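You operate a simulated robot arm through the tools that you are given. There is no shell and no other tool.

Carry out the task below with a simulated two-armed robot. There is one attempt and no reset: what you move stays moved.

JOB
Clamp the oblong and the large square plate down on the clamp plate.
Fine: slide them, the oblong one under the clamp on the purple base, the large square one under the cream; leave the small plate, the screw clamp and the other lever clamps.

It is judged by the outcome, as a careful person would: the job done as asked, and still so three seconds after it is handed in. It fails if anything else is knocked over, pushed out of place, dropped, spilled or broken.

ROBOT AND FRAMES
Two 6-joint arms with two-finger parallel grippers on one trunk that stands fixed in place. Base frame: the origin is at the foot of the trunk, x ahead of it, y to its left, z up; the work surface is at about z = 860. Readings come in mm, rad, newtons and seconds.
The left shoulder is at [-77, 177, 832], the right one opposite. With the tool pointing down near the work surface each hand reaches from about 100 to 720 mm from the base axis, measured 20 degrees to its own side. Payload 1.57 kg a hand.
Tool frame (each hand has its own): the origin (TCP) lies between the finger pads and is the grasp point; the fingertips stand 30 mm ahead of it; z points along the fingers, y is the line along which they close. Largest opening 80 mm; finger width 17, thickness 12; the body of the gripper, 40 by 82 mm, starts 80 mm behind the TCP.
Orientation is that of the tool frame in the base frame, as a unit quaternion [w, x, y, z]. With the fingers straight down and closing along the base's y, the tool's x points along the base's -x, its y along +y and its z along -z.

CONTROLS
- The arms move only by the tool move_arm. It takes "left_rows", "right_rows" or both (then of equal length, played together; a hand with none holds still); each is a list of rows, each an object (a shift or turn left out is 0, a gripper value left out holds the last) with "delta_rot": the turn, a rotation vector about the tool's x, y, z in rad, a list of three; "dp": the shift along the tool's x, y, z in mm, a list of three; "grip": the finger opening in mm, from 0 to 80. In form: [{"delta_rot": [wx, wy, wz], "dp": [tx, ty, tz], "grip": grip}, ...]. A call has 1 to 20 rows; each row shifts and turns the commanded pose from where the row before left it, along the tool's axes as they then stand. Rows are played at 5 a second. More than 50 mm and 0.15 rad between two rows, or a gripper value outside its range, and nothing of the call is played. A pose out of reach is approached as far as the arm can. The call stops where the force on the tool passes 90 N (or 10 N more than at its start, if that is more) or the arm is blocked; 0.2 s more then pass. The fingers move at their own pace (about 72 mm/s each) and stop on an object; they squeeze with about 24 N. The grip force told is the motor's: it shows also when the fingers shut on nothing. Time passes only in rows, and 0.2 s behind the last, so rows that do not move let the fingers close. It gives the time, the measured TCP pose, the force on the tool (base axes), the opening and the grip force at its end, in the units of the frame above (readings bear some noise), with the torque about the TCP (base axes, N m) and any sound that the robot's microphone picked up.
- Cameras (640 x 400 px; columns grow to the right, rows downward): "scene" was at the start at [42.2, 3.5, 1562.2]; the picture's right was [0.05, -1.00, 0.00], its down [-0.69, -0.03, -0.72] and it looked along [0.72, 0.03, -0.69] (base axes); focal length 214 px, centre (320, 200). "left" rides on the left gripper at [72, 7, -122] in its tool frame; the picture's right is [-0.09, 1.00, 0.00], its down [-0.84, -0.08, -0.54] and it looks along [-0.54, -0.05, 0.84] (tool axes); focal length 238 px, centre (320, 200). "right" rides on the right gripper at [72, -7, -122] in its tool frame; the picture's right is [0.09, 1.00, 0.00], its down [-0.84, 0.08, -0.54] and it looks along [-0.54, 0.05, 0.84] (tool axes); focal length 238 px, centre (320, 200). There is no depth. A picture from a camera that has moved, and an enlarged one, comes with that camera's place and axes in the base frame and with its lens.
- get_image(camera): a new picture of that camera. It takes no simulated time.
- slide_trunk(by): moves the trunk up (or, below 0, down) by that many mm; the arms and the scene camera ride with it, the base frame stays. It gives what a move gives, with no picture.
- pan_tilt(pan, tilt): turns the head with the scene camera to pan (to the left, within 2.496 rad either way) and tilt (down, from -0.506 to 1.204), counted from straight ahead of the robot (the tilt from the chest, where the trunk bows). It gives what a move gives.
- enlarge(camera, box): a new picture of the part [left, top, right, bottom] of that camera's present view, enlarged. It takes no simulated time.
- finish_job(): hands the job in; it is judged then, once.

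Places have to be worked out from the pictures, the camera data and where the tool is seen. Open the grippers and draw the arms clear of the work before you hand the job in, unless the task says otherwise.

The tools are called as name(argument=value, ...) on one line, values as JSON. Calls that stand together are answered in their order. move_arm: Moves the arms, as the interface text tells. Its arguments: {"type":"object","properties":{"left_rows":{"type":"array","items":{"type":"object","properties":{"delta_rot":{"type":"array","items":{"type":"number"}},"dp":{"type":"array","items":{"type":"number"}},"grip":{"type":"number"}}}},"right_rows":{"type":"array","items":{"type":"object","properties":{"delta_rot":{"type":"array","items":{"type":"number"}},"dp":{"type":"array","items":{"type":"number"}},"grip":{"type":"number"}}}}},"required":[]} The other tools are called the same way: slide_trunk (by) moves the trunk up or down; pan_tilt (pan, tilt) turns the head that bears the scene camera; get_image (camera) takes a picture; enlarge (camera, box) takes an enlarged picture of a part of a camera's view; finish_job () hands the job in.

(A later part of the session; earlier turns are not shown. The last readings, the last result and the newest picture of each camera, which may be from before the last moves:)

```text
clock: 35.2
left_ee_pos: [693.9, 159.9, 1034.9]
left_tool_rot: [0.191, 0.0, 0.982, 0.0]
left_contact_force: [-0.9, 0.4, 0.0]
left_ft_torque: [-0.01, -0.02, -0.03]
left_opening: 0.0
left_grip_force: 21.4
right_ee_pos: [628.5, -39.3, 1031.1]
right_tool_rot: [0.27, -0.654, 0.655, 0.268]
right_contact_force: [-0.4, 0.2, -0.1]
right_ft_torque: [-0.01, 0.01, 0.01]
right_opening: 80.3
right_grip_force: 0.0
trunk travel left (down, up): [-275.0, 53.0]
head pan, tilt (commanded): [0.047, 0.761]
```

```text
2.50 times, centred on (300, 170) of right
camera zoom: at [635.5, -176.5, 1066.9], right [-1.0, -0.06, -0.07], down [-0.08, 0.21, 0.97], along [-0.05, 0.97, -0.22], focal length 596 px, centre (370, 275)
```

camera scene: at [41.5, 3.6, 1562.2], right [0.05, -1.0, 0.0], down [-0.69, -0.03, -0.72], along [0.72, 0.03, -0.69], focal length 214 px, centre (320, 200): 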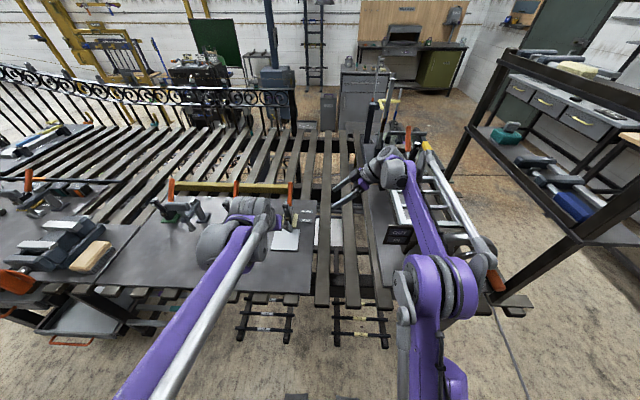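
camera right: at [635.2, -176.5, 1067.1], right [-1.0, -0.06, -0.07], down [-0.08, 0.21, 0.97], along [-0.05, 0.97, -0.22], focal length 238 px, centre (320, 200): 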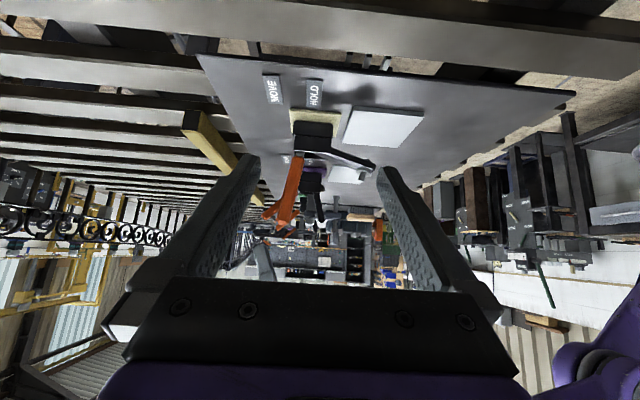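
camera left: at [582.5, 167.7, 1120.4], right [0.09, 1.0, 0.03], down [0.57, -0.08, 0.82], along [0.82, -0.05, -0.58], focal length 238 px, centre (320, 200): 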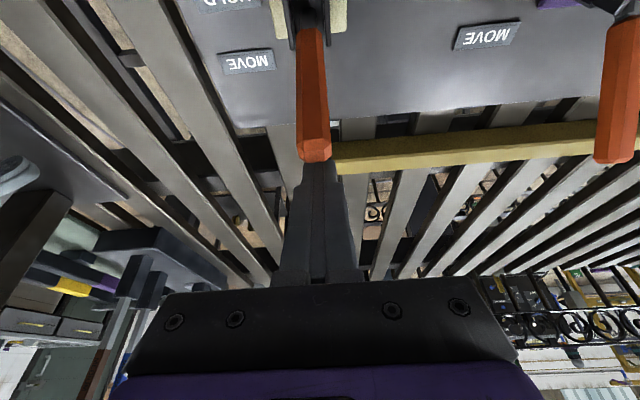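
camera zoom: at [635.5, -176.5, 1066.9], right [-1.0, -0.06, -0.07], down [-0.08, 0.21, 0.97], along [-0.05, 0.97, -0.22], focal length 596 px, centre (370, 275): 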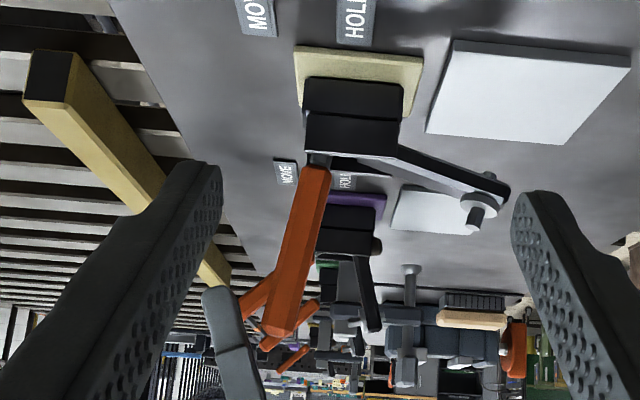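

The fingers are behind the handle, with tips about 25 mm below its top. I pull toward the robot slowly to make contact and bring the handle to about vertical.

move_arm(left_rows=[{"dp": [4.6, 0, -1.9]}, {"dp": [4.6, 0, -1.9]}, {"dp": [4.5, 0, -2.6]}, {"dp": [4.5, 0, -2.6]}, {"dp": [4.5, 0, -2.6]}, {"dp": [4.5, 0, -2.6]}])

get_image(camera="left")

enlarge(camera="right", box=[200, 90, 400, 250])

```text
clock: 36.6
left_ee_pos: [665.1, 160.8, 1038.1]
left_tool_rot: [0.19, 0.0, 0.982, 0.001]
left_contact_force: [4.7, 0.7, 2.2]
left_ft_torque: [0.0, 0.01, 0.0]
left_opening: 0.0
left_grip_force: 21.3
right_ee_pos: [629.4, -38.8, 1031.3]
right_tool_rot: [0.269, -0.653, 0.654, 0.269]
right_contact_force: [-0.3, 0.0, -0.1]
right_ft_torque: [0.01, 0.02, -0.02]
right_opening: 79.9
right_grip_force: 0.2
trunk travel left (down, up): [-275.0, 53.0]
head pan, tilt (commanded): [0.047, 0.761]
```

```text
taken
camera left: at [554.2, 168.3, 1123.6], right [0.09, 1.0, 0.03], down [0.57, -0.08, 0.82], along [0.82, -0.05, -0.58], focal length 238 px, centre (320, 200)
```

left: 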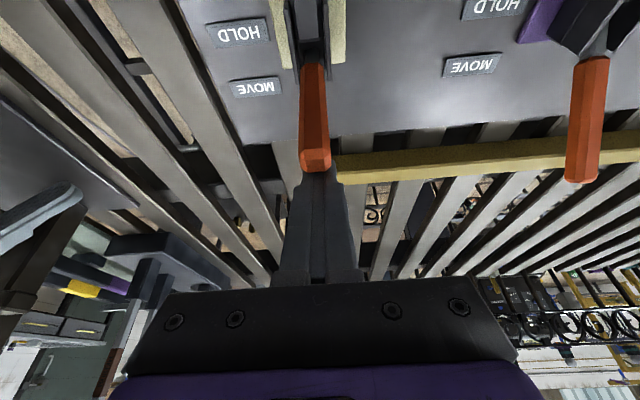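

```text
2.50 times, centred on (300, 170) of right
camera zoom: at [636.2, -176.5, 1066.4], right [-1.0, -0.06, -0.06], down [-0.08, 0.21, 0.97], along [-0.05, 0.97, -0.22], focal length 596 px, centre (370, 275)
```

zoom: 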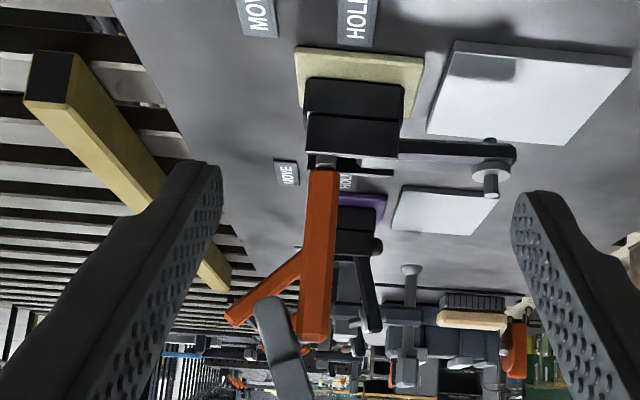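

The hook works with only about 5 N. I continue pulling along the arc.

move_arm(left_rows=[{"dp": [4.8, 0, -1.7]}, {"dp": [4.8, 0, -1.7]}, {"dp": [4.8, 0, -1.5]}])

get_image(camera="left")

enlarge(camera="right", box=[200, 90, 400, 250])

```text
clock: 37.4
left_ee_pos: [647.7, 160.7, 1038.2]
left_tool_rot: [0.19, -0.001, 0.982, 0.0]
left_contact_force: [4.9, 1.7, 4.9]
left_ft_torque: [0.01, 0.01, -0.03]
left_opening: 0.3
left_grip_force: 21.9
right_ee_pos: [628.1, -38.6, 1031.0]
right_tool_rot: [0.269, -0.654, 0.654, 0.269]
right_contact_force: [-0.6, 0.6, -0.8]
right_ft_torque: [0.0, 0.02, -0.01]
right_opening: 80.0
right_grip_force: 0.0
trunk travel left (down, up): [-275.0, 53.0]
head pan, tilt (commanded): [0.047, 0.761]
```

```text
taken
camera left: at [537.8, 168.2, 1123.3], right [0.09, 1.0, 0.03], down [0.57, -0.08, 0.82], along [0.81, -0.05, -0.58], focal length 238 px, centre (320, 200)
```

left: 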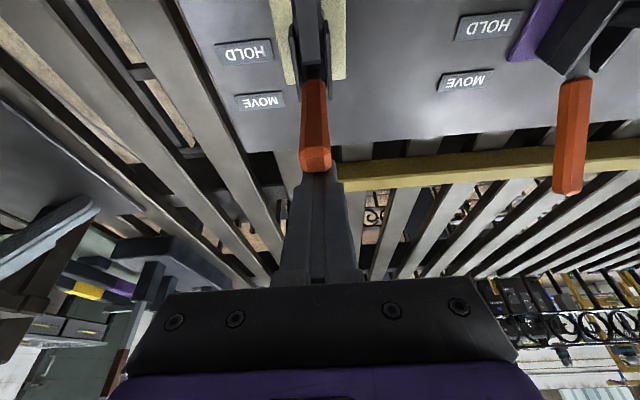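

```text
2.50 times, centred on (300, 170) of right
camera zoom: at [635.7, -176.3, 1066.7], right [-1.0, -0.06, -0.07], down [-0.08, 0.21, 0.97], along [-0.05, 0.97, -0.22], focal length 596 px, centre (370, 275)
```

zoom: 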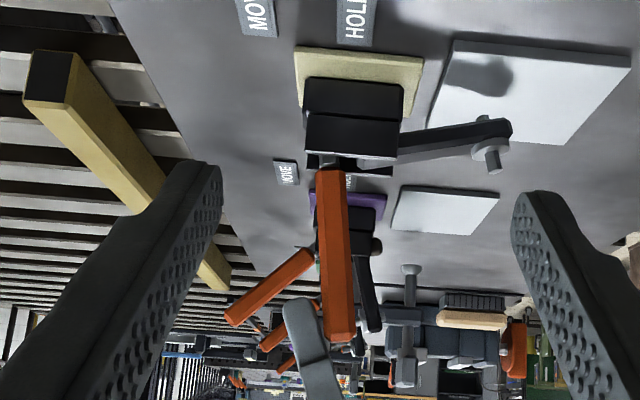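

The arm is past horizontal with low force. I continue toward contact with the plate.

move_arm(left_rows=[{"dp": [4.8, 0, -1.2]}, {"dp": [4.8, 0, -1.0]}])

get_image(camera="left")

enlarge(camera="right", box=[200, 90, 400, 250])

```text
clock: 38.0
left_ee_pos: [640.7, 161.6, 1035.9]
left_tool_rot: [0.191, 0.0, 0.982, -0.001]
left_contact_force: [0.1, -0.1, -0.2]
left_ft_torque: [0.03, 0.02, -0.06]
left_opening: 0.3
left_grip_force: 21.5
right_ee_pos: [629.5, -40.3, 1030.7]
right_tool_rot: [0.27, -0.653, 0.655, 0.269]
right_contact_force: [-0.4, 0.4, 0.2]
right_ft_torque: [0.02, 0.05, 0.01]
right_opening: 79.9
right_grip_force: 0.0
trunk travel left (down, up): [-275.0, 53.0]
head pan, tilt (commanded): [0.047, 0.761]
```

```text
taken
camera left: at [529.5, 168.9, 1121.5], right [0.09, 1.0, 0.03], down [0.57, -0.08, 0.82], along [0.81, -0.05, -0.58], focal length 238 px, centre (320, 200)
```

left: 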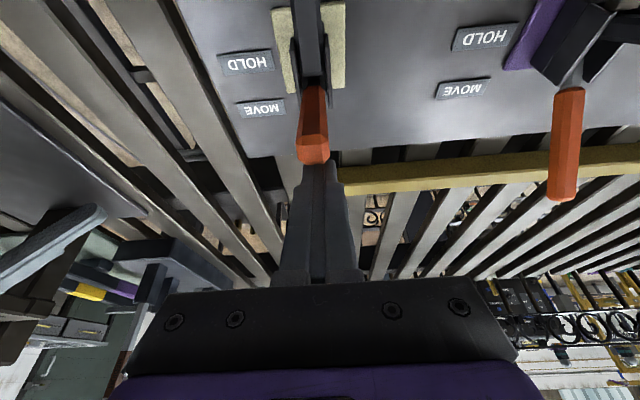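

```text
2.50 times, centred on (300, 170) of right
camera zoom: at [635.7, -176.4, 1066.7], right [-1.0, -0.06, -0.07], down [-0.08, 0.21, 0.97], along [-0.05, 0.97, -0.22], focal length 596 px, centre (370, 275)
```

zoom: 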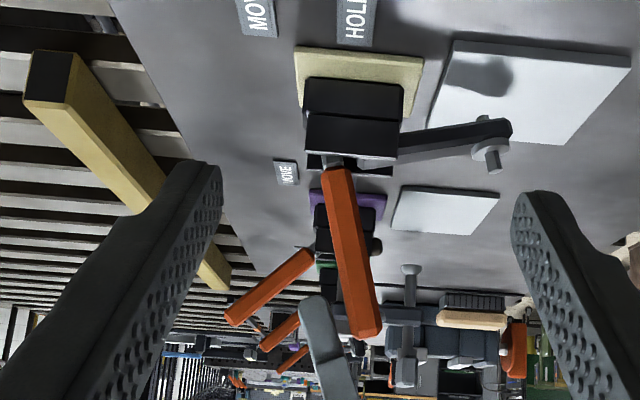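

The handle snapped forward past centre by itself: contact force went to zero and the handle now leans toward the robot. I zoom in to see whether the pad is pressing the square plate.

enlarge(camera="right", box=[310, 90, 410, 170])

enlarge(camera="scene", box=[250, 180, 340, 260])

```text
5.00 times, centred on (360, 130) of right
camera zoom: at [635.7, -176.4, 1066.7], right [-1.0, -0.06, -0.07], down [-0.08, 0.21, 0.97], along [-0.05, 0.97, -0.22], focal length 1192 px, centre (120, 550)
```

zoom: 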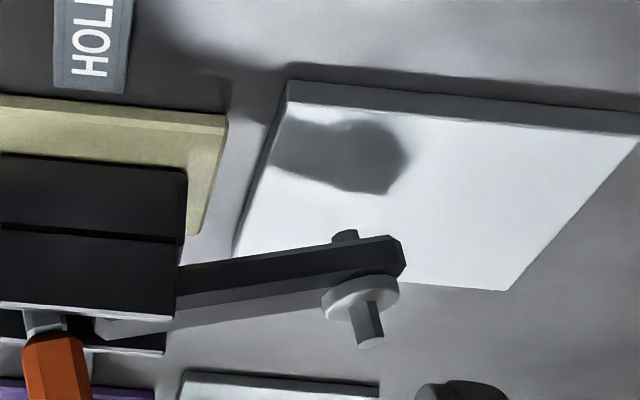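

```text
5.00 times, centred on (295, 220) of scene
camera zoom: at [42.2, 3.6, 1562.1], right [0.05, -1.0, 0.0], down [-0.69, -0.03, -0.72], along [0.72, 0.03, -0.69], focal length 1072 px, centre (445, 100)
```

zoom: 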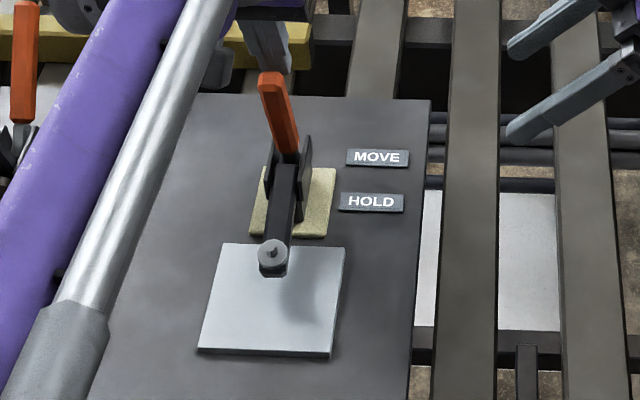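

The arm hangs over the plate, but the pad may still be a few mm above it. I pull the handle gently further with the hook to see whether it is at its end stop.

move_arm(left_rows=[{"dp": [4.8, 0, -1.1]}, {"dp": [4.8, 0, -1.1]}, {"dp": [4.8, 0, -1.1]}])

get_image(camera="left")

enlarge(camera="right", box=[200, 90, 400, 250])

```text
clock: 38.8
left_ee_pos: [633.6, 161.9, 1036.2]
left_tool_rot: [0.196, 0.001, 0.981, 0.0]
left_contact_force: [44.2, 2.8, 26.4]
left_ft_torque: [-0.45, -0.01, -0.22]
left_opening: 0.0
left_grip_force: 21.1
right_ee_pos: [631.9, -39.6, 1031.6]
right_tool_rot: [0.268, -0.653, 0.655, 0.269]
right_contact_force: [-0.1, 0.9, -0.2]
right_ft_torque: [0.0, -0.03, 0.01]
right_opening: 79.9
right_grip_force: 0.1
trunk travel left (down, up): [-275.0, 53.0]
head pan, tilt (commanded): [0.047, 0.761]
```

```text
taken
camera left: at [520.3, 169.0, 1119.7], right [0.08, 1.0, 0.04], down [0.56, -0.08, 0.82], along [0.82, -0.05, -0.57], focal length 238 px, centre (320, 200)
```

left: 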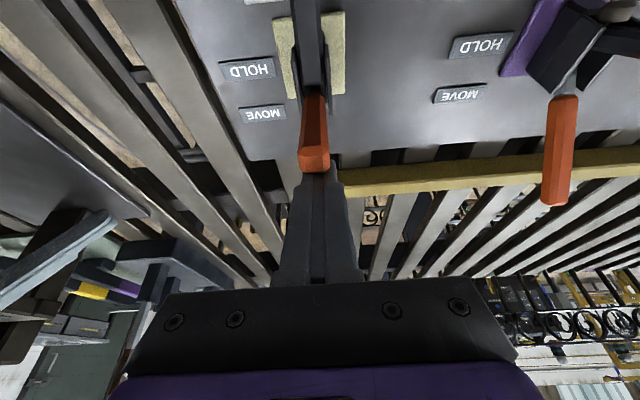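

```text
2.50 times, centred on (300, 170) of right
camera zoom: at [639.0, -176.6, 1065.7], right [-1.0, -0.06, -0.06], down [-0.07, 0.21, 0.97], along [-0.05, 0.97, -0.22], focal length 596 px, centre (370, 275)
```

zoom: 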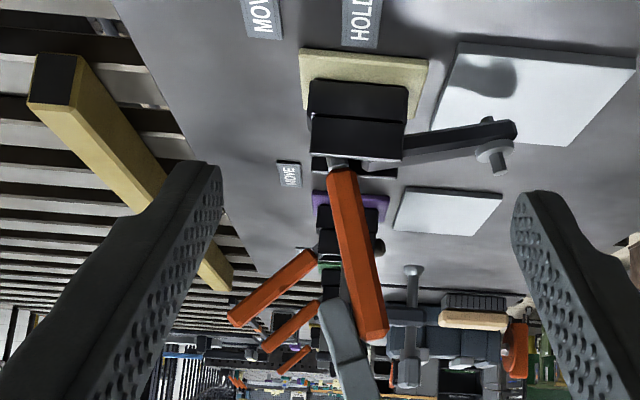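

The handle is at its end stop: 44 N with no more travel. I back the hook off, lift, retreat over the handle, and prepare a low front view to check the pad against the plate.

move_arm(left_rows=[{"dp": [-11.1, 0, 4.5]}, {"dp": [-13.1, 0, -32.5]}, {"dp": [-13.1, 0, -32.5]}, {"dp": [45.4, 0, -18.4]}, {"dp": [45.4, 0, -18.4]}, {"dp": [45.4, 0, -18.4]}, {"dp": [45.4, 0, -18.4]}, {"dp": [45.4, 0, -18.4], "grip": 80}, {"delta_rot": [0, -0.122, 0]}, {"delta_rot": [0, -0.122, 0]}, {"delta_rot": [0, -0.122, 0]}, {"delta_rot": [0, -0.122, 0]}, {"delta_rot": [0, -0.122, 0]}])

get_image(camera="left")

enlarge(camera="scene", box=[180, 150, 400, 300])

```text
clock: 41.6
left_ee_pos: [392.4, 160.8, 1103.4]
left_tool_rot: [0.477, 0.0, 0.879, 0.0]
left_contact_force: [0.3, -0.9, 0.6]
left_ft_torque: [-0.03, 0.01, -0.01]
left_opening: 79.9
left_grip_force: 0.0
right_ee_pos: [629.0, -38.5, 1030.2]
right_tool_rot: [0.269, -0.654, 0.654, 0.269]
right_contact_force: [-0.2, 0.1, -0.1]
right_ft_torque: [0.04, -0.01, 0.01]
right_opening: 79.9
right_grip_force: 0.0
trunk travel left (down, up): [-275.0, 53.0]
head pan, tilt (commanded): [0.047, 0.761]
```

```text
taken
camera left: at [252.0, 168.4, 1108.4], right [0.05, 1.0, 0.08], down [0.0, -0.08, 1.0], along [1.0, -0.05, 0.0], focal length 238 px, centre (320, 200)
```

left: 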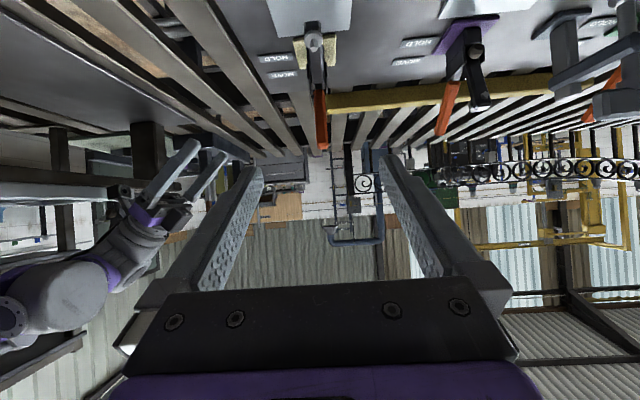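

```text
2.67 times, centred on (290, 225) of scene
camera zoom: at [41.7, 3.6, 1562.2], right [0.05, -1.0, 0.0], down [-0.69, -0.03, -0.72], along [0.72, 0.03, -0.69], focal length 572 px, centre (400, 133)
```

zoom: 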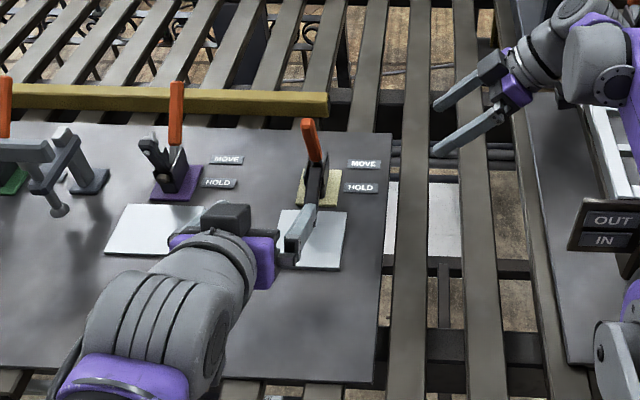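

From here I lower the pitched hand in front of the plates for a near-horizontal view of the pads.

move_arm(left_rows=[{"dp": [35.6, 0, 31.5]}, {"dp": [35.6, 0, 31.5]}, {"dp": [35.6, 0, 31.5]}, {"dp": [35.6, 0, 31.5]}])

get_image(camera="left")

enlarge(camera="left", box=[250, 80, 390, 220])

```text
clock: 42.6
left_ee_pos: [419.8, 158.6, 917.3]
left_tool_rot: [0.477, 0.0, 0.879, 0.0]
left_contact_force: [0.3, -0.2, -0.1]
left_ft_torque: [0.01, -0.01, 0.0]
left_opening: 79.8
left_grip_force: 0.0
right_ee_pos: [630.3, -38.9, 1030.2]
right_tool_rot: [-0.268, 0.654, -0.654, -0.269]
right_contact_force: [0.5, 1.2, -0.3]
right_ft_torque: [0.01, -0.02, 0.0]
right_opening: 80.0
right_grip_force: 0.1
trunk travel left (down, up): [-275.0, 53.0]
head pan, tilt (commanded): [0.047, 0.761]
```

```text
taken
camera left: at [278.7, 165.7, 922.6], right [0.05, 1.0, 0.08], down [0.0, -0.08, 1.0], along [1.0, -0.05, -0.01], focal length 238 px, centre (320, 200)
```

left: 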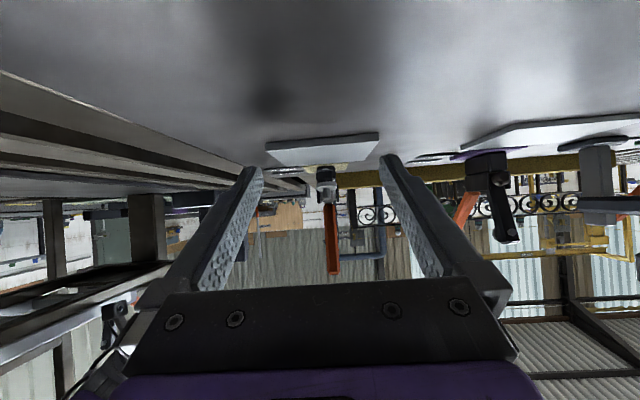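

```text
2.86 times, centred on (320, 150) of left
camera zoom: at [278.7, 165.7, 922.6], right [0.05, 1.0, 0.08], down [0.0, -0.08, 1.0], along [1.0, -0.05, -0.01], focal length 681 px, centre (320, 343)
```

zoom: 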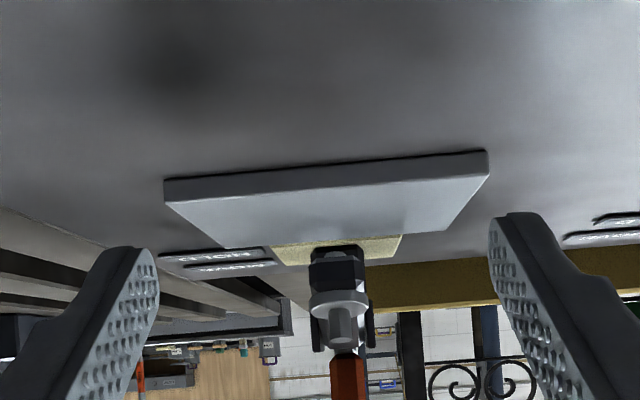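

Upside-down but useful. I zoom in closely on the pad and plate contact.

enlarge(camera="left", box=[300, 145, 350, 195])

enlarge(camera="right", box=[330, 90, 400, 160])

```text
8.00 times, centred on (325, 170) of left
camera zoom: at [278.7, 165.7, 922.6], right [0.05, 1.0, 0.08], down [0.0, -0.08, 1.0], along [1.0, -0.05, -0.01], focal length 1907 px, centre (280, 440)
```

zoom: 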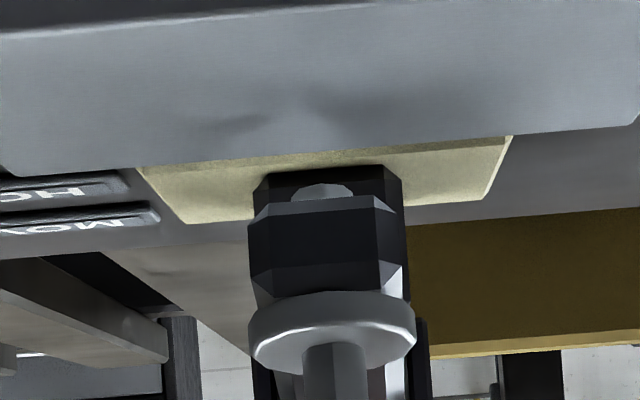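

```text
5.71 times, centred on (365, 125) of right
camera zoom: at [636.9, -176.4, 1066.1], right [-1.0, -0.06, -0.06], down [-0.08, 0.21, 0.97], along [-0.05, 0.97, -0.22], focal length 1362 px, centre (63, 629)
```

zoom: 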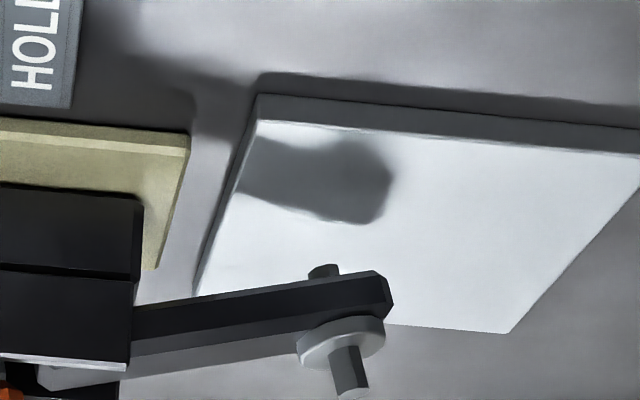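

The spindle stub floats about 9 mm above the plate even with the handle at its stop. Before deciding, I look at the other lever clamp on the far-left bench to compare how a closed one sits.

enlarge(camera="scene", box=[0, 160, 110, 240])

enlarge(camera="left", box=[430, 120, 640, 260])

enlarge(camera="scene", box=[380, 120, 520, 250])

```text
5.00 times, centred on (55, 200) of scene
camera zoom: at [43.8, 3.5, 1562.2], right [0.05, -1.0, 0.0], down [-0.69, -0.03, -0.72], along [0.72, 0.03, -0.69], focal length 1072 px, centre (1645, 200)
```

zoom: 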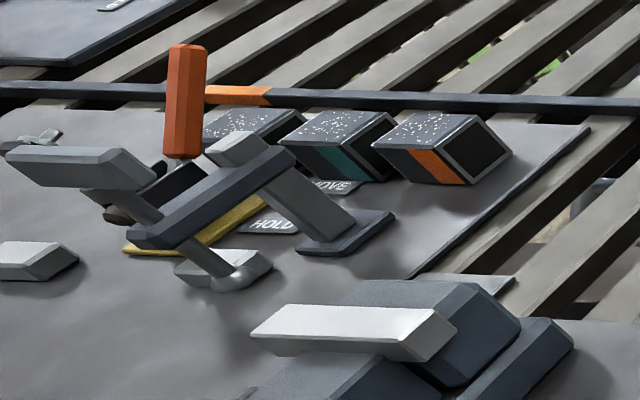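

```text
2.86 times, centred on (535, 190) of left
camera zoom: at [278.7, 165.7, 922.6], right [0.05, 1.0, 0.08], down [0.0, -0.08, 1.0], along [1.0, -0.05, -0.01], focal length 681 px, centre (-294, 229)
```

zoom: 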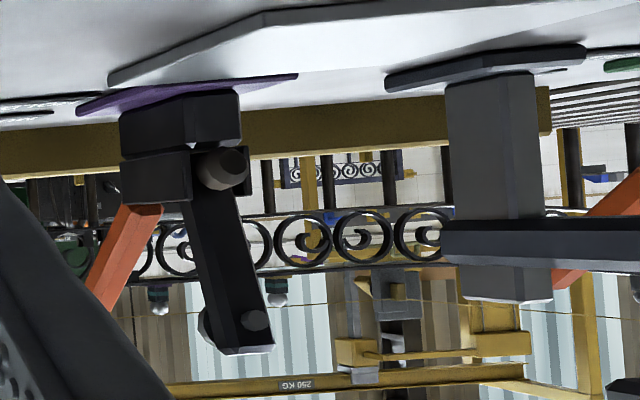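

```text
3.08 times, centred on (450, 185) of scene
camera zoom: at [43.8, 3.5, 1562.2], right [0.05, -1.0, 0.0], down [-0.69, -0.03, -0.72], along [0.72, 0.03, -0.69], focal length 660 px, centre (-80, 246)
```

zoom: 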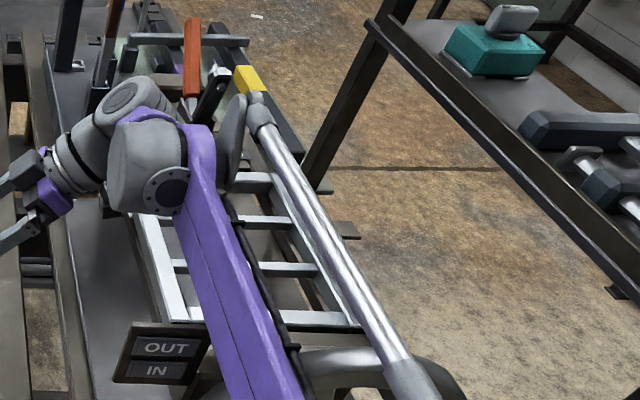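

Up close the stub doesn't look like it touches, yet the arm stopped there before the handle passed over-centre, so something may be loading it. I test whether the square is really held by turning the hand back to a steep angle and nudging the plate's near edge gently.

move_arm(left_rows=[{"delta_rot": [0, 0.122, 0], "grip": 60}, {"delta_rot": [0, 0.122, 0]}, {"delta_rot": [0, 0.122, 0]}, {"delta_rot": [0, 0.122, 0]}, {"delta_rot": [0, 0.122, 0]}, {"dp": [-11, 1, 0]}, {"dp": [-5.6, 0.5, 11.5]}, {"dp": [-5, 0, 12]}, {}])

get_image(camera="left")

```text
clock: 44.6
left_ee_pos: [449.1, 164.5, 902.6]
left_tool_rot: [0.191, 0.0, 0.982, 0.0]
left_contact_force: [-0.3, -0.8, -0.3]
left_ft_torque: [0.01, 0.0, -0.01]
left_opening: 60.1
left_grip_force: 0.0
right_ee_pos: [627.7, -40.7, 1030.6]
right_tool_rot: [0.269, -0.653, 0.655, 0.268]
right_contact_force: [0.4, -0.2, 0.2]
right_ft_torque: [0.02, 0.06, 0.0]
right_opening: 79.9
right_grip_force: 0.0
trunk travel left (down, up): [-275.0, 53.0]
head pan, tilt (commanded): [0.047, 0.761]
```

```text
taken
camera left: at [337.4, 171.4, 987.4], right [0.09, 1.0, 0.03], down [0.57, -0.08, 0.82], along [0.82, -0.05, -0.58], focal length 238 px, centre (320, 200)
```

left: 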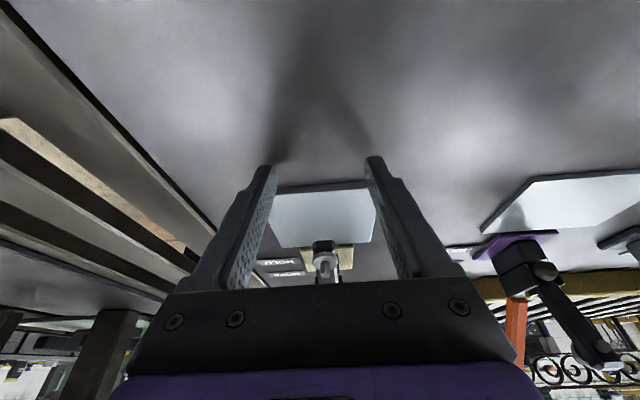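

The fingers are just short of the near edge. I nudge forward in small steps and watch the contact force.

move_arm(left_rows=[{"dp": [-3.7, 0, 1.5]}, {"dp": [-3.7, 0, 1.5]}, {"dp": [-2.8, 0, 1.1]}, {"dp": [-2.8, 0, 1.1]}])

enlarge(camera="left", box=[240, 140, 400, 290])

```text
clock: 45.6
left_ee_pos: [463.1, 163.3, 901.5]
left_tool_rot: [0.19, -0.001, 0.982, 0.0]
left_contact_force: [0.9, -0.5, 0.2]
left_ft_torque: [-0.02, 0.0, 0.04]
left_opening: 59.8
left_grip_force: 0.0
right_ee_pos: [628.8, -39.3, 1031.1]
right_tool_rot: [0.269, -0.653, 0.655, 0.269]
right_contact_force: [0.3, 0.5, -0.6]
right_ft_torque: [0.01, 0.01, -0.03]
right_opening: 79.8
right_grip_force: 0.1
trunk travel left (down, up): [-275.0, 53.0]
head pan, tilt (commanded): [0.047, 0.761]
```

```text
2.67 times, centred on (320, 215) of left
camera zoom: at [352.3, 169.7, 987.1], right [0.09, 1.0, 0.03], down [0.57, -0.08, 0.82], along [0.82, -0.05, -0.58], focal length 636 px, centre (320, 160)
```

zoom: 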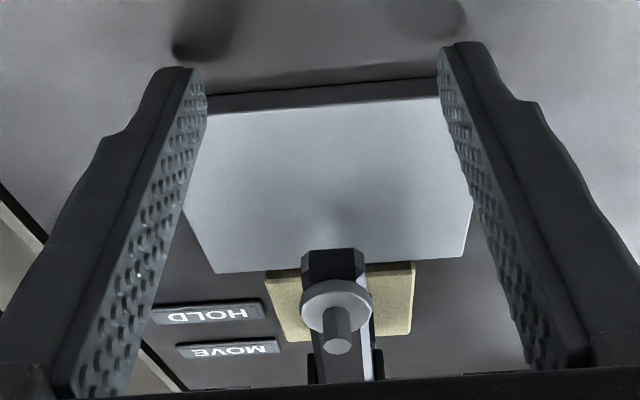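

Not touching yet. A few more small steps.

move_arm(left_rows=[{"dp": [-1.9, 0, 0.6]}, {"dp": [-1.9, 0, 0.6]}])

enlarge(camera="right", box=[270, 80, 450, 200])

```text
clock: 46.2
left_ee_pos: [467.2, 162.4, 901.9]
left_tool_rot: [0.191, 0.0, 0.982, 0.0]
left_contact_force: [0.1, -0.5, -0.1]
left_ft_torque: [0.02, -0.02, 0.0]
left_opening: 60.1
left_grip_force: 0.1
right_ee_pos: [628.4, -39.1, 1030.6]
right_tool_rot: [0.269, -0.654, 0.655, 0.269]
right_contact_force: [0.3, 0.6, -0.5]
right_ft_torque: [-0.02, 0.05, -0.03]
right_opening: 79.8
right_grip_force: 0.2
trunk travel left (down, up): [-275.0, 53.0]
head pan, tilt (commanded): [0.047, 0.761]
```

```text
3.33 times, centred on (360, 140) of right
camera zoom: at [635.7, -176.5, 1066.8], right [-1.0, -0.06, -0.07], down [-0.08, 0.21, 0.97], along [-0.05, 0.97, -0.22], focal length 794 px, centre (187, 400)
```

zoom: 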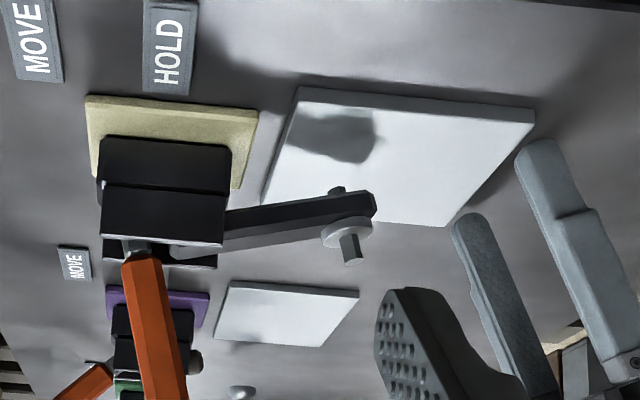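

The fingertip is almost at the edge. A few more 2 mm steps.

move_arm(left_rows=[{"dp": [-1.9, 0, 0.7]}, {"dp": [-1.9, 0, 0.7]}, {"dp": [-1.9, 0, 0.7]}])

enlarge(camera="right", box=[270, 80, 450, 200])

```text
clock: 47.0
left_ee_pos: [470.7, 161.2, 902.9]
left_tool_rot: [0.191, -0.001, 0.982, 0.001]
left_contact_force: [-11.4, 1.4, 10.9]
left_ft_torque: [-0.06, 0.18, -0.09]
left_opening: 59.0
left_grip_force: 0.0
right_ee_pos: [628.0, -40.1, 1031.3]
right_tool_rot: [0.27, -0.654, 0.654, 0.268]
right_contact_force: [0.8, -0.1, 0.1]
right_ft_torque: [-0.02, -0.02, 0.0]
right_opening: 80.3
right_grip_force: 0.1
trunk travel left (down, up): [-275.0, 53.0]
head pan, tilt (commanded): [0.047, 0.761]
```

```text
3.33 times, centred on (360, 140) of right
camera zoom: at [634.0, -176.5, 1067.9], right [-1.0, -0.06, -0.07], down [-0.08, 0.21, 0.97], along [-0.05, 0.97, -0.22], focal length 794 px, centre (187, 400)
```

zoom: 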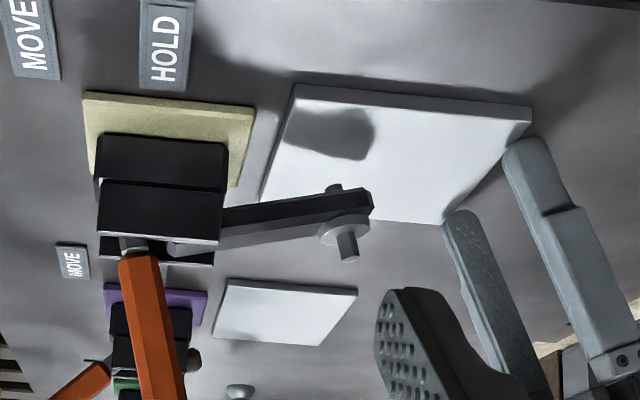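

Now there's an 11 N reaction, versus 1–3 N when the plate was free, and little motion. I push slightly more to confirm.

move_arm(left_rows=[{"dp": [-1.5, 0, 0.6]}, {"dp": [-1.0, 0, 0.4]}])

enlarge(camera="right", box=[270, 80, 450, 200])

```text
clock: 47.6
left_ee_pos: [472.8, 162.0, 904.3]
left_tool_rot: [0.192, 0.0, 0.981, 0.0]
left_contact_force: [-21.3, -1.2, 19.0]
left_ft_torque: [0.03, 0.37, 0.03]
left_opening: 59.4
left_grip_force: 0.1
right_ee_pos: [625.3, -40.7, 1032.4]
right_tool_rot: [0.27, -0.654, 0.654, 0.268]
right_contact_force: [-2.0, 0.5, -0.2]
right_ft_torque: [0.01, -0.01, 0.0]
right_opening: 79.8
right_grip_force: 0.2
trunk travel left (down, up): [-275.0, 53.0]
head pan, tilt (commanded): [0.047, 0.761]
```

```text
3.33 times, centred on (360, 140) of right
camera zoom: at [632.5, -176.9, 1068.8], right [-1.0, -0.06, -0.07], down [-0.08, 0.21, 0.97], along [-0.05, 0.97, -0.22], focal length 794 px, centre (187, 400)
```

zoom: 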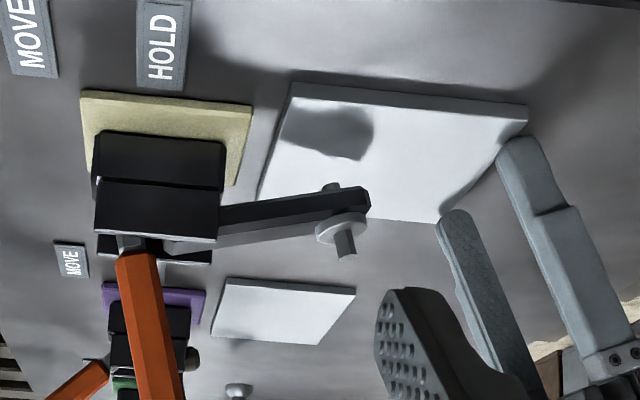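

No visible motion at 21 N, but the tilted fingertip is wedging on the edge, so this is ambiguous. I redo the test with vertical fingers so the push is purely horizontal.

move_arm(left_rows=[{"dp": [18.5, 0, -7.5]}, {"delta_rot": [0, 0.128, 0]}, {"delta_rot": [0, 0.128, 0]}, {"delta_rot": [0, 0.128, 0]}, {"dp": [0, 0, 3]}, {"dp": [-6, 0, 0]}, {"dp": [-6, 0, 0]}, {}])

enlarge(camera="right", box=[270, 80, 450, 200])

```text
clock: 49.4
left_ee_pos: [470.6, 162.6, 899.0]
left_tool_rot: [0.0, -0.001, 1.0, 0.0]
left_contact_force: [-1.1, -0.4, -1.3]
left_ft_torque: [0.02, 0.0, 0.0]
left_opening: 60.0
left_grip_force: 0.1
right_ee_pos: [629.1, -38.6, 1030.8]
right_tool_rot: [0.269, -0.653, 0.655, 0.269]
right_contact_force: [-1.3, -0.4, -0.2]
right_ft_torque: [0.0, 0.01, 0.03]
right_opening: 79.9
right_grip_force: 0.1
trunk travel left (down, up): [-275.0, 53.0]
head pan, tilt (commanded): [0.047, 0.761]
```

```text
3.33 times, centred on (360, 140) of right
camera zoom: at [635.7, -176.5, 1066.8], right [-1.0, -0.06, -0.07], down [-0.08, 0.21, 0.97], along [-0.05, 0.97, -0.22], focal length 794 px, centre (187, 400)
```

zoom: 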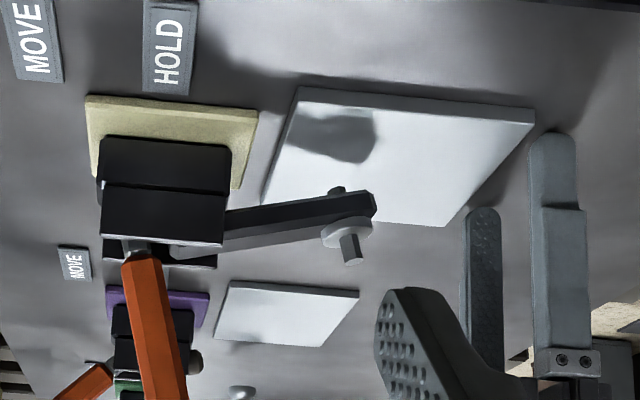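

The fingers are vertical at the near edge. I push 8 mm further in 2 mm steps and see whether it slides freely.

move_arm(left_rows=[{"dp": [-2, 0, 0]}, {"dp": [-2, 0, 0]}, {"dp": [-2, 0, 0]}, {"dp": [-2, 0, 0]}])

enlarge(camera="right", box=[270, 80, 450, 200])

```text
clock: 50.4
left_ee_pos: [475.1, 161.4, 901.3]
left_tool_rot: [-0.001, 0.0, 1.0, 0.0]
left_contact_force: [-0.1, -0.2, -0.5]
left_ft_torque: [0.0, -0.01, -0.02]
left_opening: 60.1
left_grip_force: 0.2
right_ee_pos: [628.3, -38.5, 1030.7]
right_tool_rot: [0.269, -0.653, 0.654, 0.269]
right_contact_force: [-0.5, 0.0, 0.4]
right_ft_torque: [-0.03, 0.0, 0.01]
right_opening: 80.2
right_grip_force: 0.0
trunk travel left (down, up): [-275.0, 53.0]
head pan, tilt (commanded): [0.047, 0.761]
```

```text
3.33 times, centred on (360, 140) of right
camera zoom: at [635.8, -176.4, 1066.7], right [-1.0, -0.06, -0.07], down [-0.08, 0.21, 0.97], along [-0.05, 0.97, -0.22], focal length 794 px, centre (187, 400)
```

zoom: 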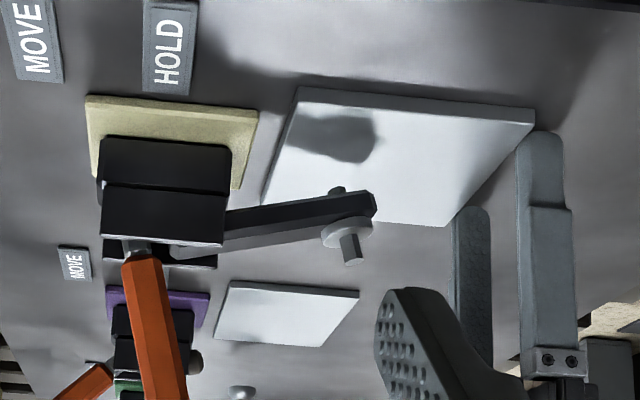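

No contact yet and the plate hasn't moved. I continue in 2 mm steps.

move_arm(left_rows=[{"dp": [-2, 0, 0]}, {"dp": [-2, 0, 0]}])

enlarge(camera="right", box=[270, 80, 450, 200])

```text
clock: 51.0
left_ee_pos: [476.4, 162.0, 901.6]
left_tool_rot: [-0.002, -0.001, 1.0, 0.0]
left_contact_force: [-35.8, 0.1, -13.0]
left_ft_torque: [-0.05, 0.97, 0.01]
left_opening: 60.1
left_grip_force: 0.0
right_ee_pos: [626.0, -39.6, 1032.0]
right_tool_rot: [0.27, -0.654, 0.654, 0.268]
right_contact_force: [0.0, 0.0, -1.0]
right_ft_torque: [0.02, -0.02, -0.01]
right_opening: 80.0
right_grip_force: 0.1
trunk travel left (down, up): [-275.0, 53.0]
head pan, tilt (commanded): [0.047, 0.761]
```

```text
3.33 times, centred on (360, 140) of right
camera zoom: at [632.8, -176.1, 1068.1], right [-1.0, -0.06, -0.07], down [-0.08, 0.21, 0.97], along [-0.05, 0.97, -0.22], focal length 794 px, centre (187, 400)
```

zoom: 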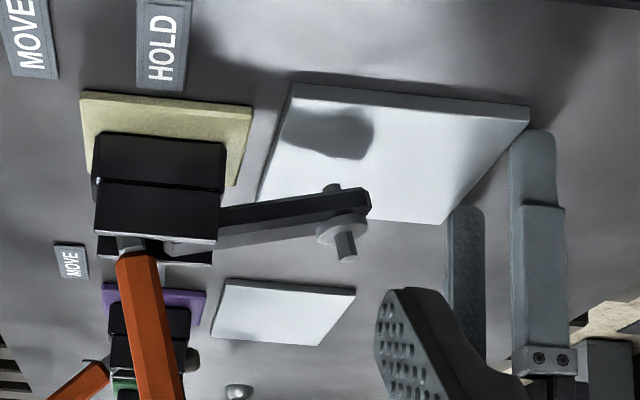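

With a purely horizontal 36 N push the plate doesn't budge (it slid at about 2 N when free), so the square is firmly clamped. I back off, lift, and move toward the purple clamp.

move_arm(left_rows=[{"dp": [8, 0, 0]}, {"dp": [10, 0, 0]}, {"dp": [0, 0, -48]}, {"dp": [0, 0, -48]}, {"dp": [0, 0, -48], "grip": 80}, {"dp": [0, 45.6, 0]}, {"dp": [0, 45.6, 0]}, {"dp": [0, 45.6, 0]}, {"dp": [0, 45.6, 0]}, {"dp": [0, 45.6, 0]}, {"delta_rot": [0, -0.131, 0]}, {"delta_rot": [0, -0.131, 0]}, {"delta_rot": [0, -0.131, 0]}, {"delta_rot": [0, -0.131, 0]}])

get_image(camera="left")

enlarge(camera="scene", box=[140, 150, 360, 300])

```text
clock: 54.0
left_ee_pos: [463.4, 390.7, 1044.2]
left_tool_rot: [0.26, 0.001, 0.965, 0.0]
left_contact_force: [0.4, -0.6, 0.6]
left_ft_torque: [0.02, 0.0, 0.03]
left_opening: 80.2
left_grip_force: 0.0
right_ee_pos: [628.5, -40.2, 1031.9]
right_tool_rot: [0.269, -0.654, 0.654, 0.268]
right_contact_force: [0.2, 0.6, 0.2]
right_ft_torque: [0.01, -0.03, 0.0]
right_opening: 80.1
right_grip_force: 0.0
trunk travel left (down, up): [-275.0, 53.0]
head pan, tilt (commanded): [0.047, 0.761]
```

```text
taken
camera left: at [341.0, 397.0, 1112.6], right [0.08, 1.0, 0.05], down [0.45, -0.08, 0.89], along [0.89, -0.05, -0.45], focal length 238 px, centre (320, 200)
```

left: 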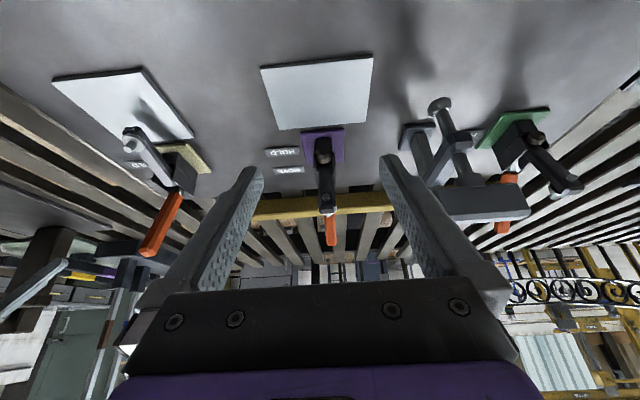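

```text
2.67 times, centred on (250, 225) of scene
camera zoom: at [41.6, 3.5, 1562.2], right [0.05, -1.0, 0.0], down [-0.69, -0.03, -0.72], along [0.72, 0.03, -0.69], focal length 572 px, centre (507, 133)
```

zoom: 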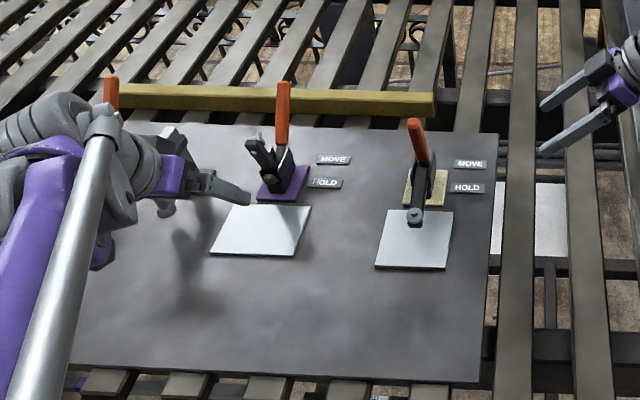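

The screw clamp's bar tops out near z≈1025 at y≥493, so I need to check how far the left wrist housing extends toward it. I look from the right camera and the full scene.

get_image(camera="right")

enlarge(camera="scene", box=[100, 150, 260, 280])

```text
taken
camera right: at [635.4, -176.5, 1066.9], right [-1.0, -0.06, -0.07], down [-0.08, 0.21, 0.97], along [-0.05, 0.97, -0.22], focal length 238 px, centre (320, 200)
```

right: 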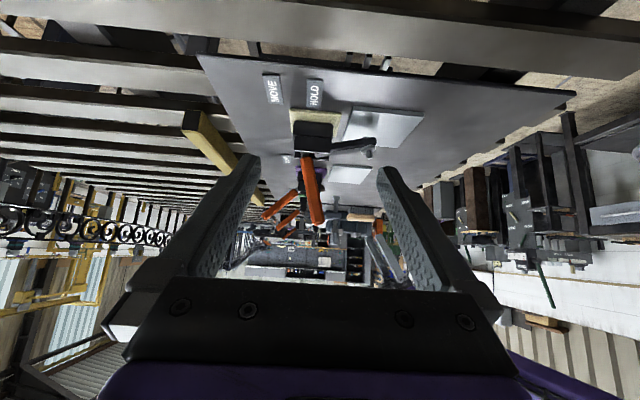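

```text
3.08 times, centred on (180, 215) of scene
camera zoom: at [41.6, 3.5, 1562.2], right [0.05, -1.0, 0.0], down [-0.69, -0.03, -0.72], along [0.72, 0.03, -0.69], focal length 660 px, centre (751, 154)
```

zoom: 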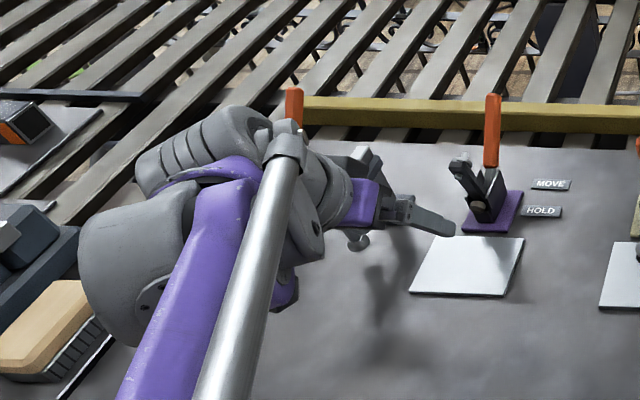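

The wrist stays centred on y≈390–400 and well above z 1080, so it clears the screw clamp. I raise the trunk 50 mm to give the left arm more reach at the purple handle; both hands are in free air.

slide_trunk(by=50)

get_image(camera="left")

get_image(camera="scene")

```text
clock: 54.9
left_ee_pos: [460.9, 390.0, 1093.9]
left_tool_rot: [0.26, 0.0, 0.966, 0.0]
left_contact_force: [0.6, -0.6, -0.6]
left_ft_torque: [0.0, -0.01, 0.02]
left_opening: 79.9
left_grip_force: 0.1
right_ee_pos: [626.9, -39.6, 1078.6]
right_tool_rot: [0.269, -0.654, 0.654, 0.269]
right_contact_force: [-0.3, 0.7, -0.5]
right_ft_torque: [-0.03, -0.02, -0.06]
right_opening: 80.1
right_grip_force: 0.1
trunk travel left (down, up): [-325.0, 3.0]
head pan, tilt (commanded): [0.047, 0.761]
```

```text
taken
camera left: at [338.9, 398.0, 1162.5], right [0.08, 1.0, 0.05], down [0.45, -0.08, 0.89], along [0.89, -0.05, -0.46], focal length 238 px, centre (320, 200)
```

left: 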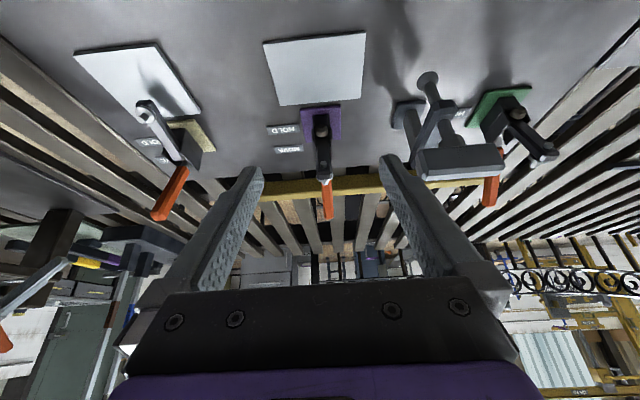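

```text
taken
camera scene: at [38.7, 3.5, 1615.1], right [0.05, -1.0, 0.0], down [-0.69, -0.03, -0.72], along [0.72, 0.03, -0.69], focal length 214 px, centre (320, 200)
```

scene: 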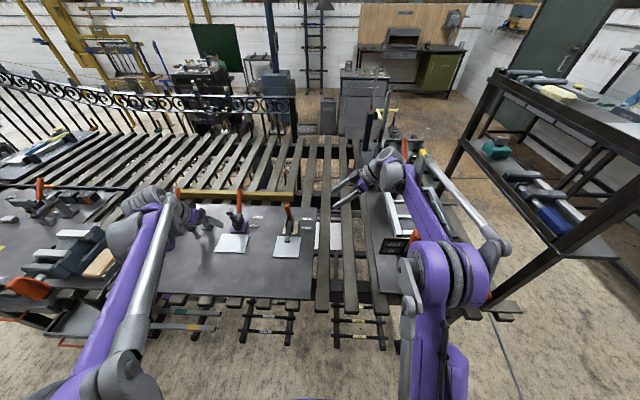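

The purple handle is at y≈389, in line with the hand. I move to the pre-grasp point above it, as I did for the cream one.

move_arm(left_rows=[{"dp": [-33.3, 0, 26.6]}, {"dp": [-33.3, 0, 26.6]}, {"dp": [-33.3, 0, 26.6]}, {"dp": [-33.3, 0, 26.6]}, {"dp": [-33.3, 0, 26.6]}])

get_image(camera="left")

enlarge(camera="scene", box=[100, 150, 320, 290])

get_image(camera="right")

```text
clock: 56.1
left_ee_pos: [672.5, 391.5, 1059.9]
left_tool_rot: [0.259, 0.0, 0.966, 0.0]
left_contact_force: [-0.1, -1.0, 0.1]
left_ft_torque: [-0.01, 0.02, 0.01]
left_opening: 80.0
left_grip_force: 0.0
right_ee_pos: [628.8, -39.9, 1079.8]
right_tool_rot: [-0.269, 0.654, -0.654, -0.269]
right_contact_force: [0.9, 0.1, 0.4]
right_ft_torque: [-0.01, 0.0, -0.04]
right_opening: 79.8
right_grip_force: 0.1
trunk travel left (down, up): [-325.0, 3.0]
head pan, tilt (commanded): [0.047, 0.761]
```

```text
taken
camera left: at [549.5, 398.2, 1128.1], right [0.08, 1.0, 0.05], down [0.45, -0.08, 0.89], along [0.89, -0.05, -0.46], focal length 238 px, centre (320, 200)
```

left: 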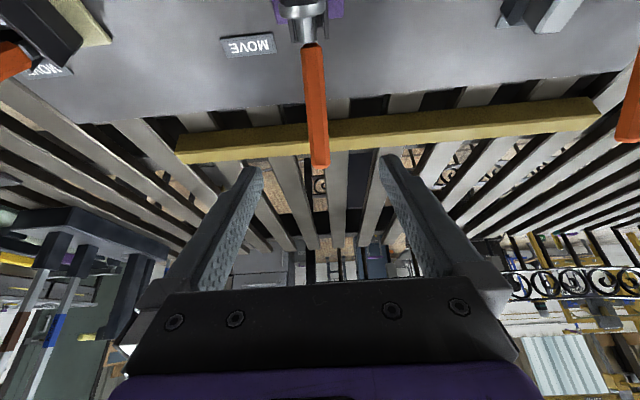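

```text
2.86 times, centred on (210, 220) of scene
camera zoom: at [41.0, 3.7, 1615.1], right [0.05, -1.0, 0.0], down [-0.69, -0.03, -0.72], along [0.72, 0.03, -0.69], focal length 613 px, centre (634, 143)
```

zoom: 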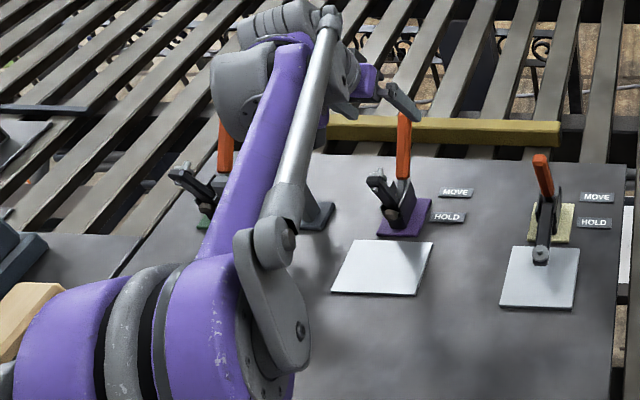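

```text
taken
camera right: at [635.2, -176.0, 1114.6], right [-1.0, -0.06, -0.06], down [-0.08, 0.21, 0.97], along [-0.05, 0.97, -0.22], focal length 238 px, centre (320, 200)
```

right: 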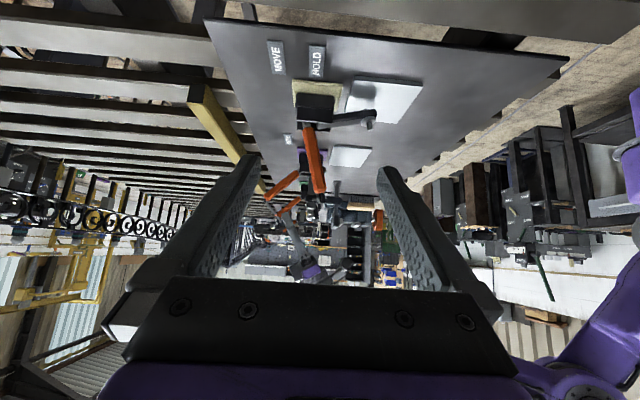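

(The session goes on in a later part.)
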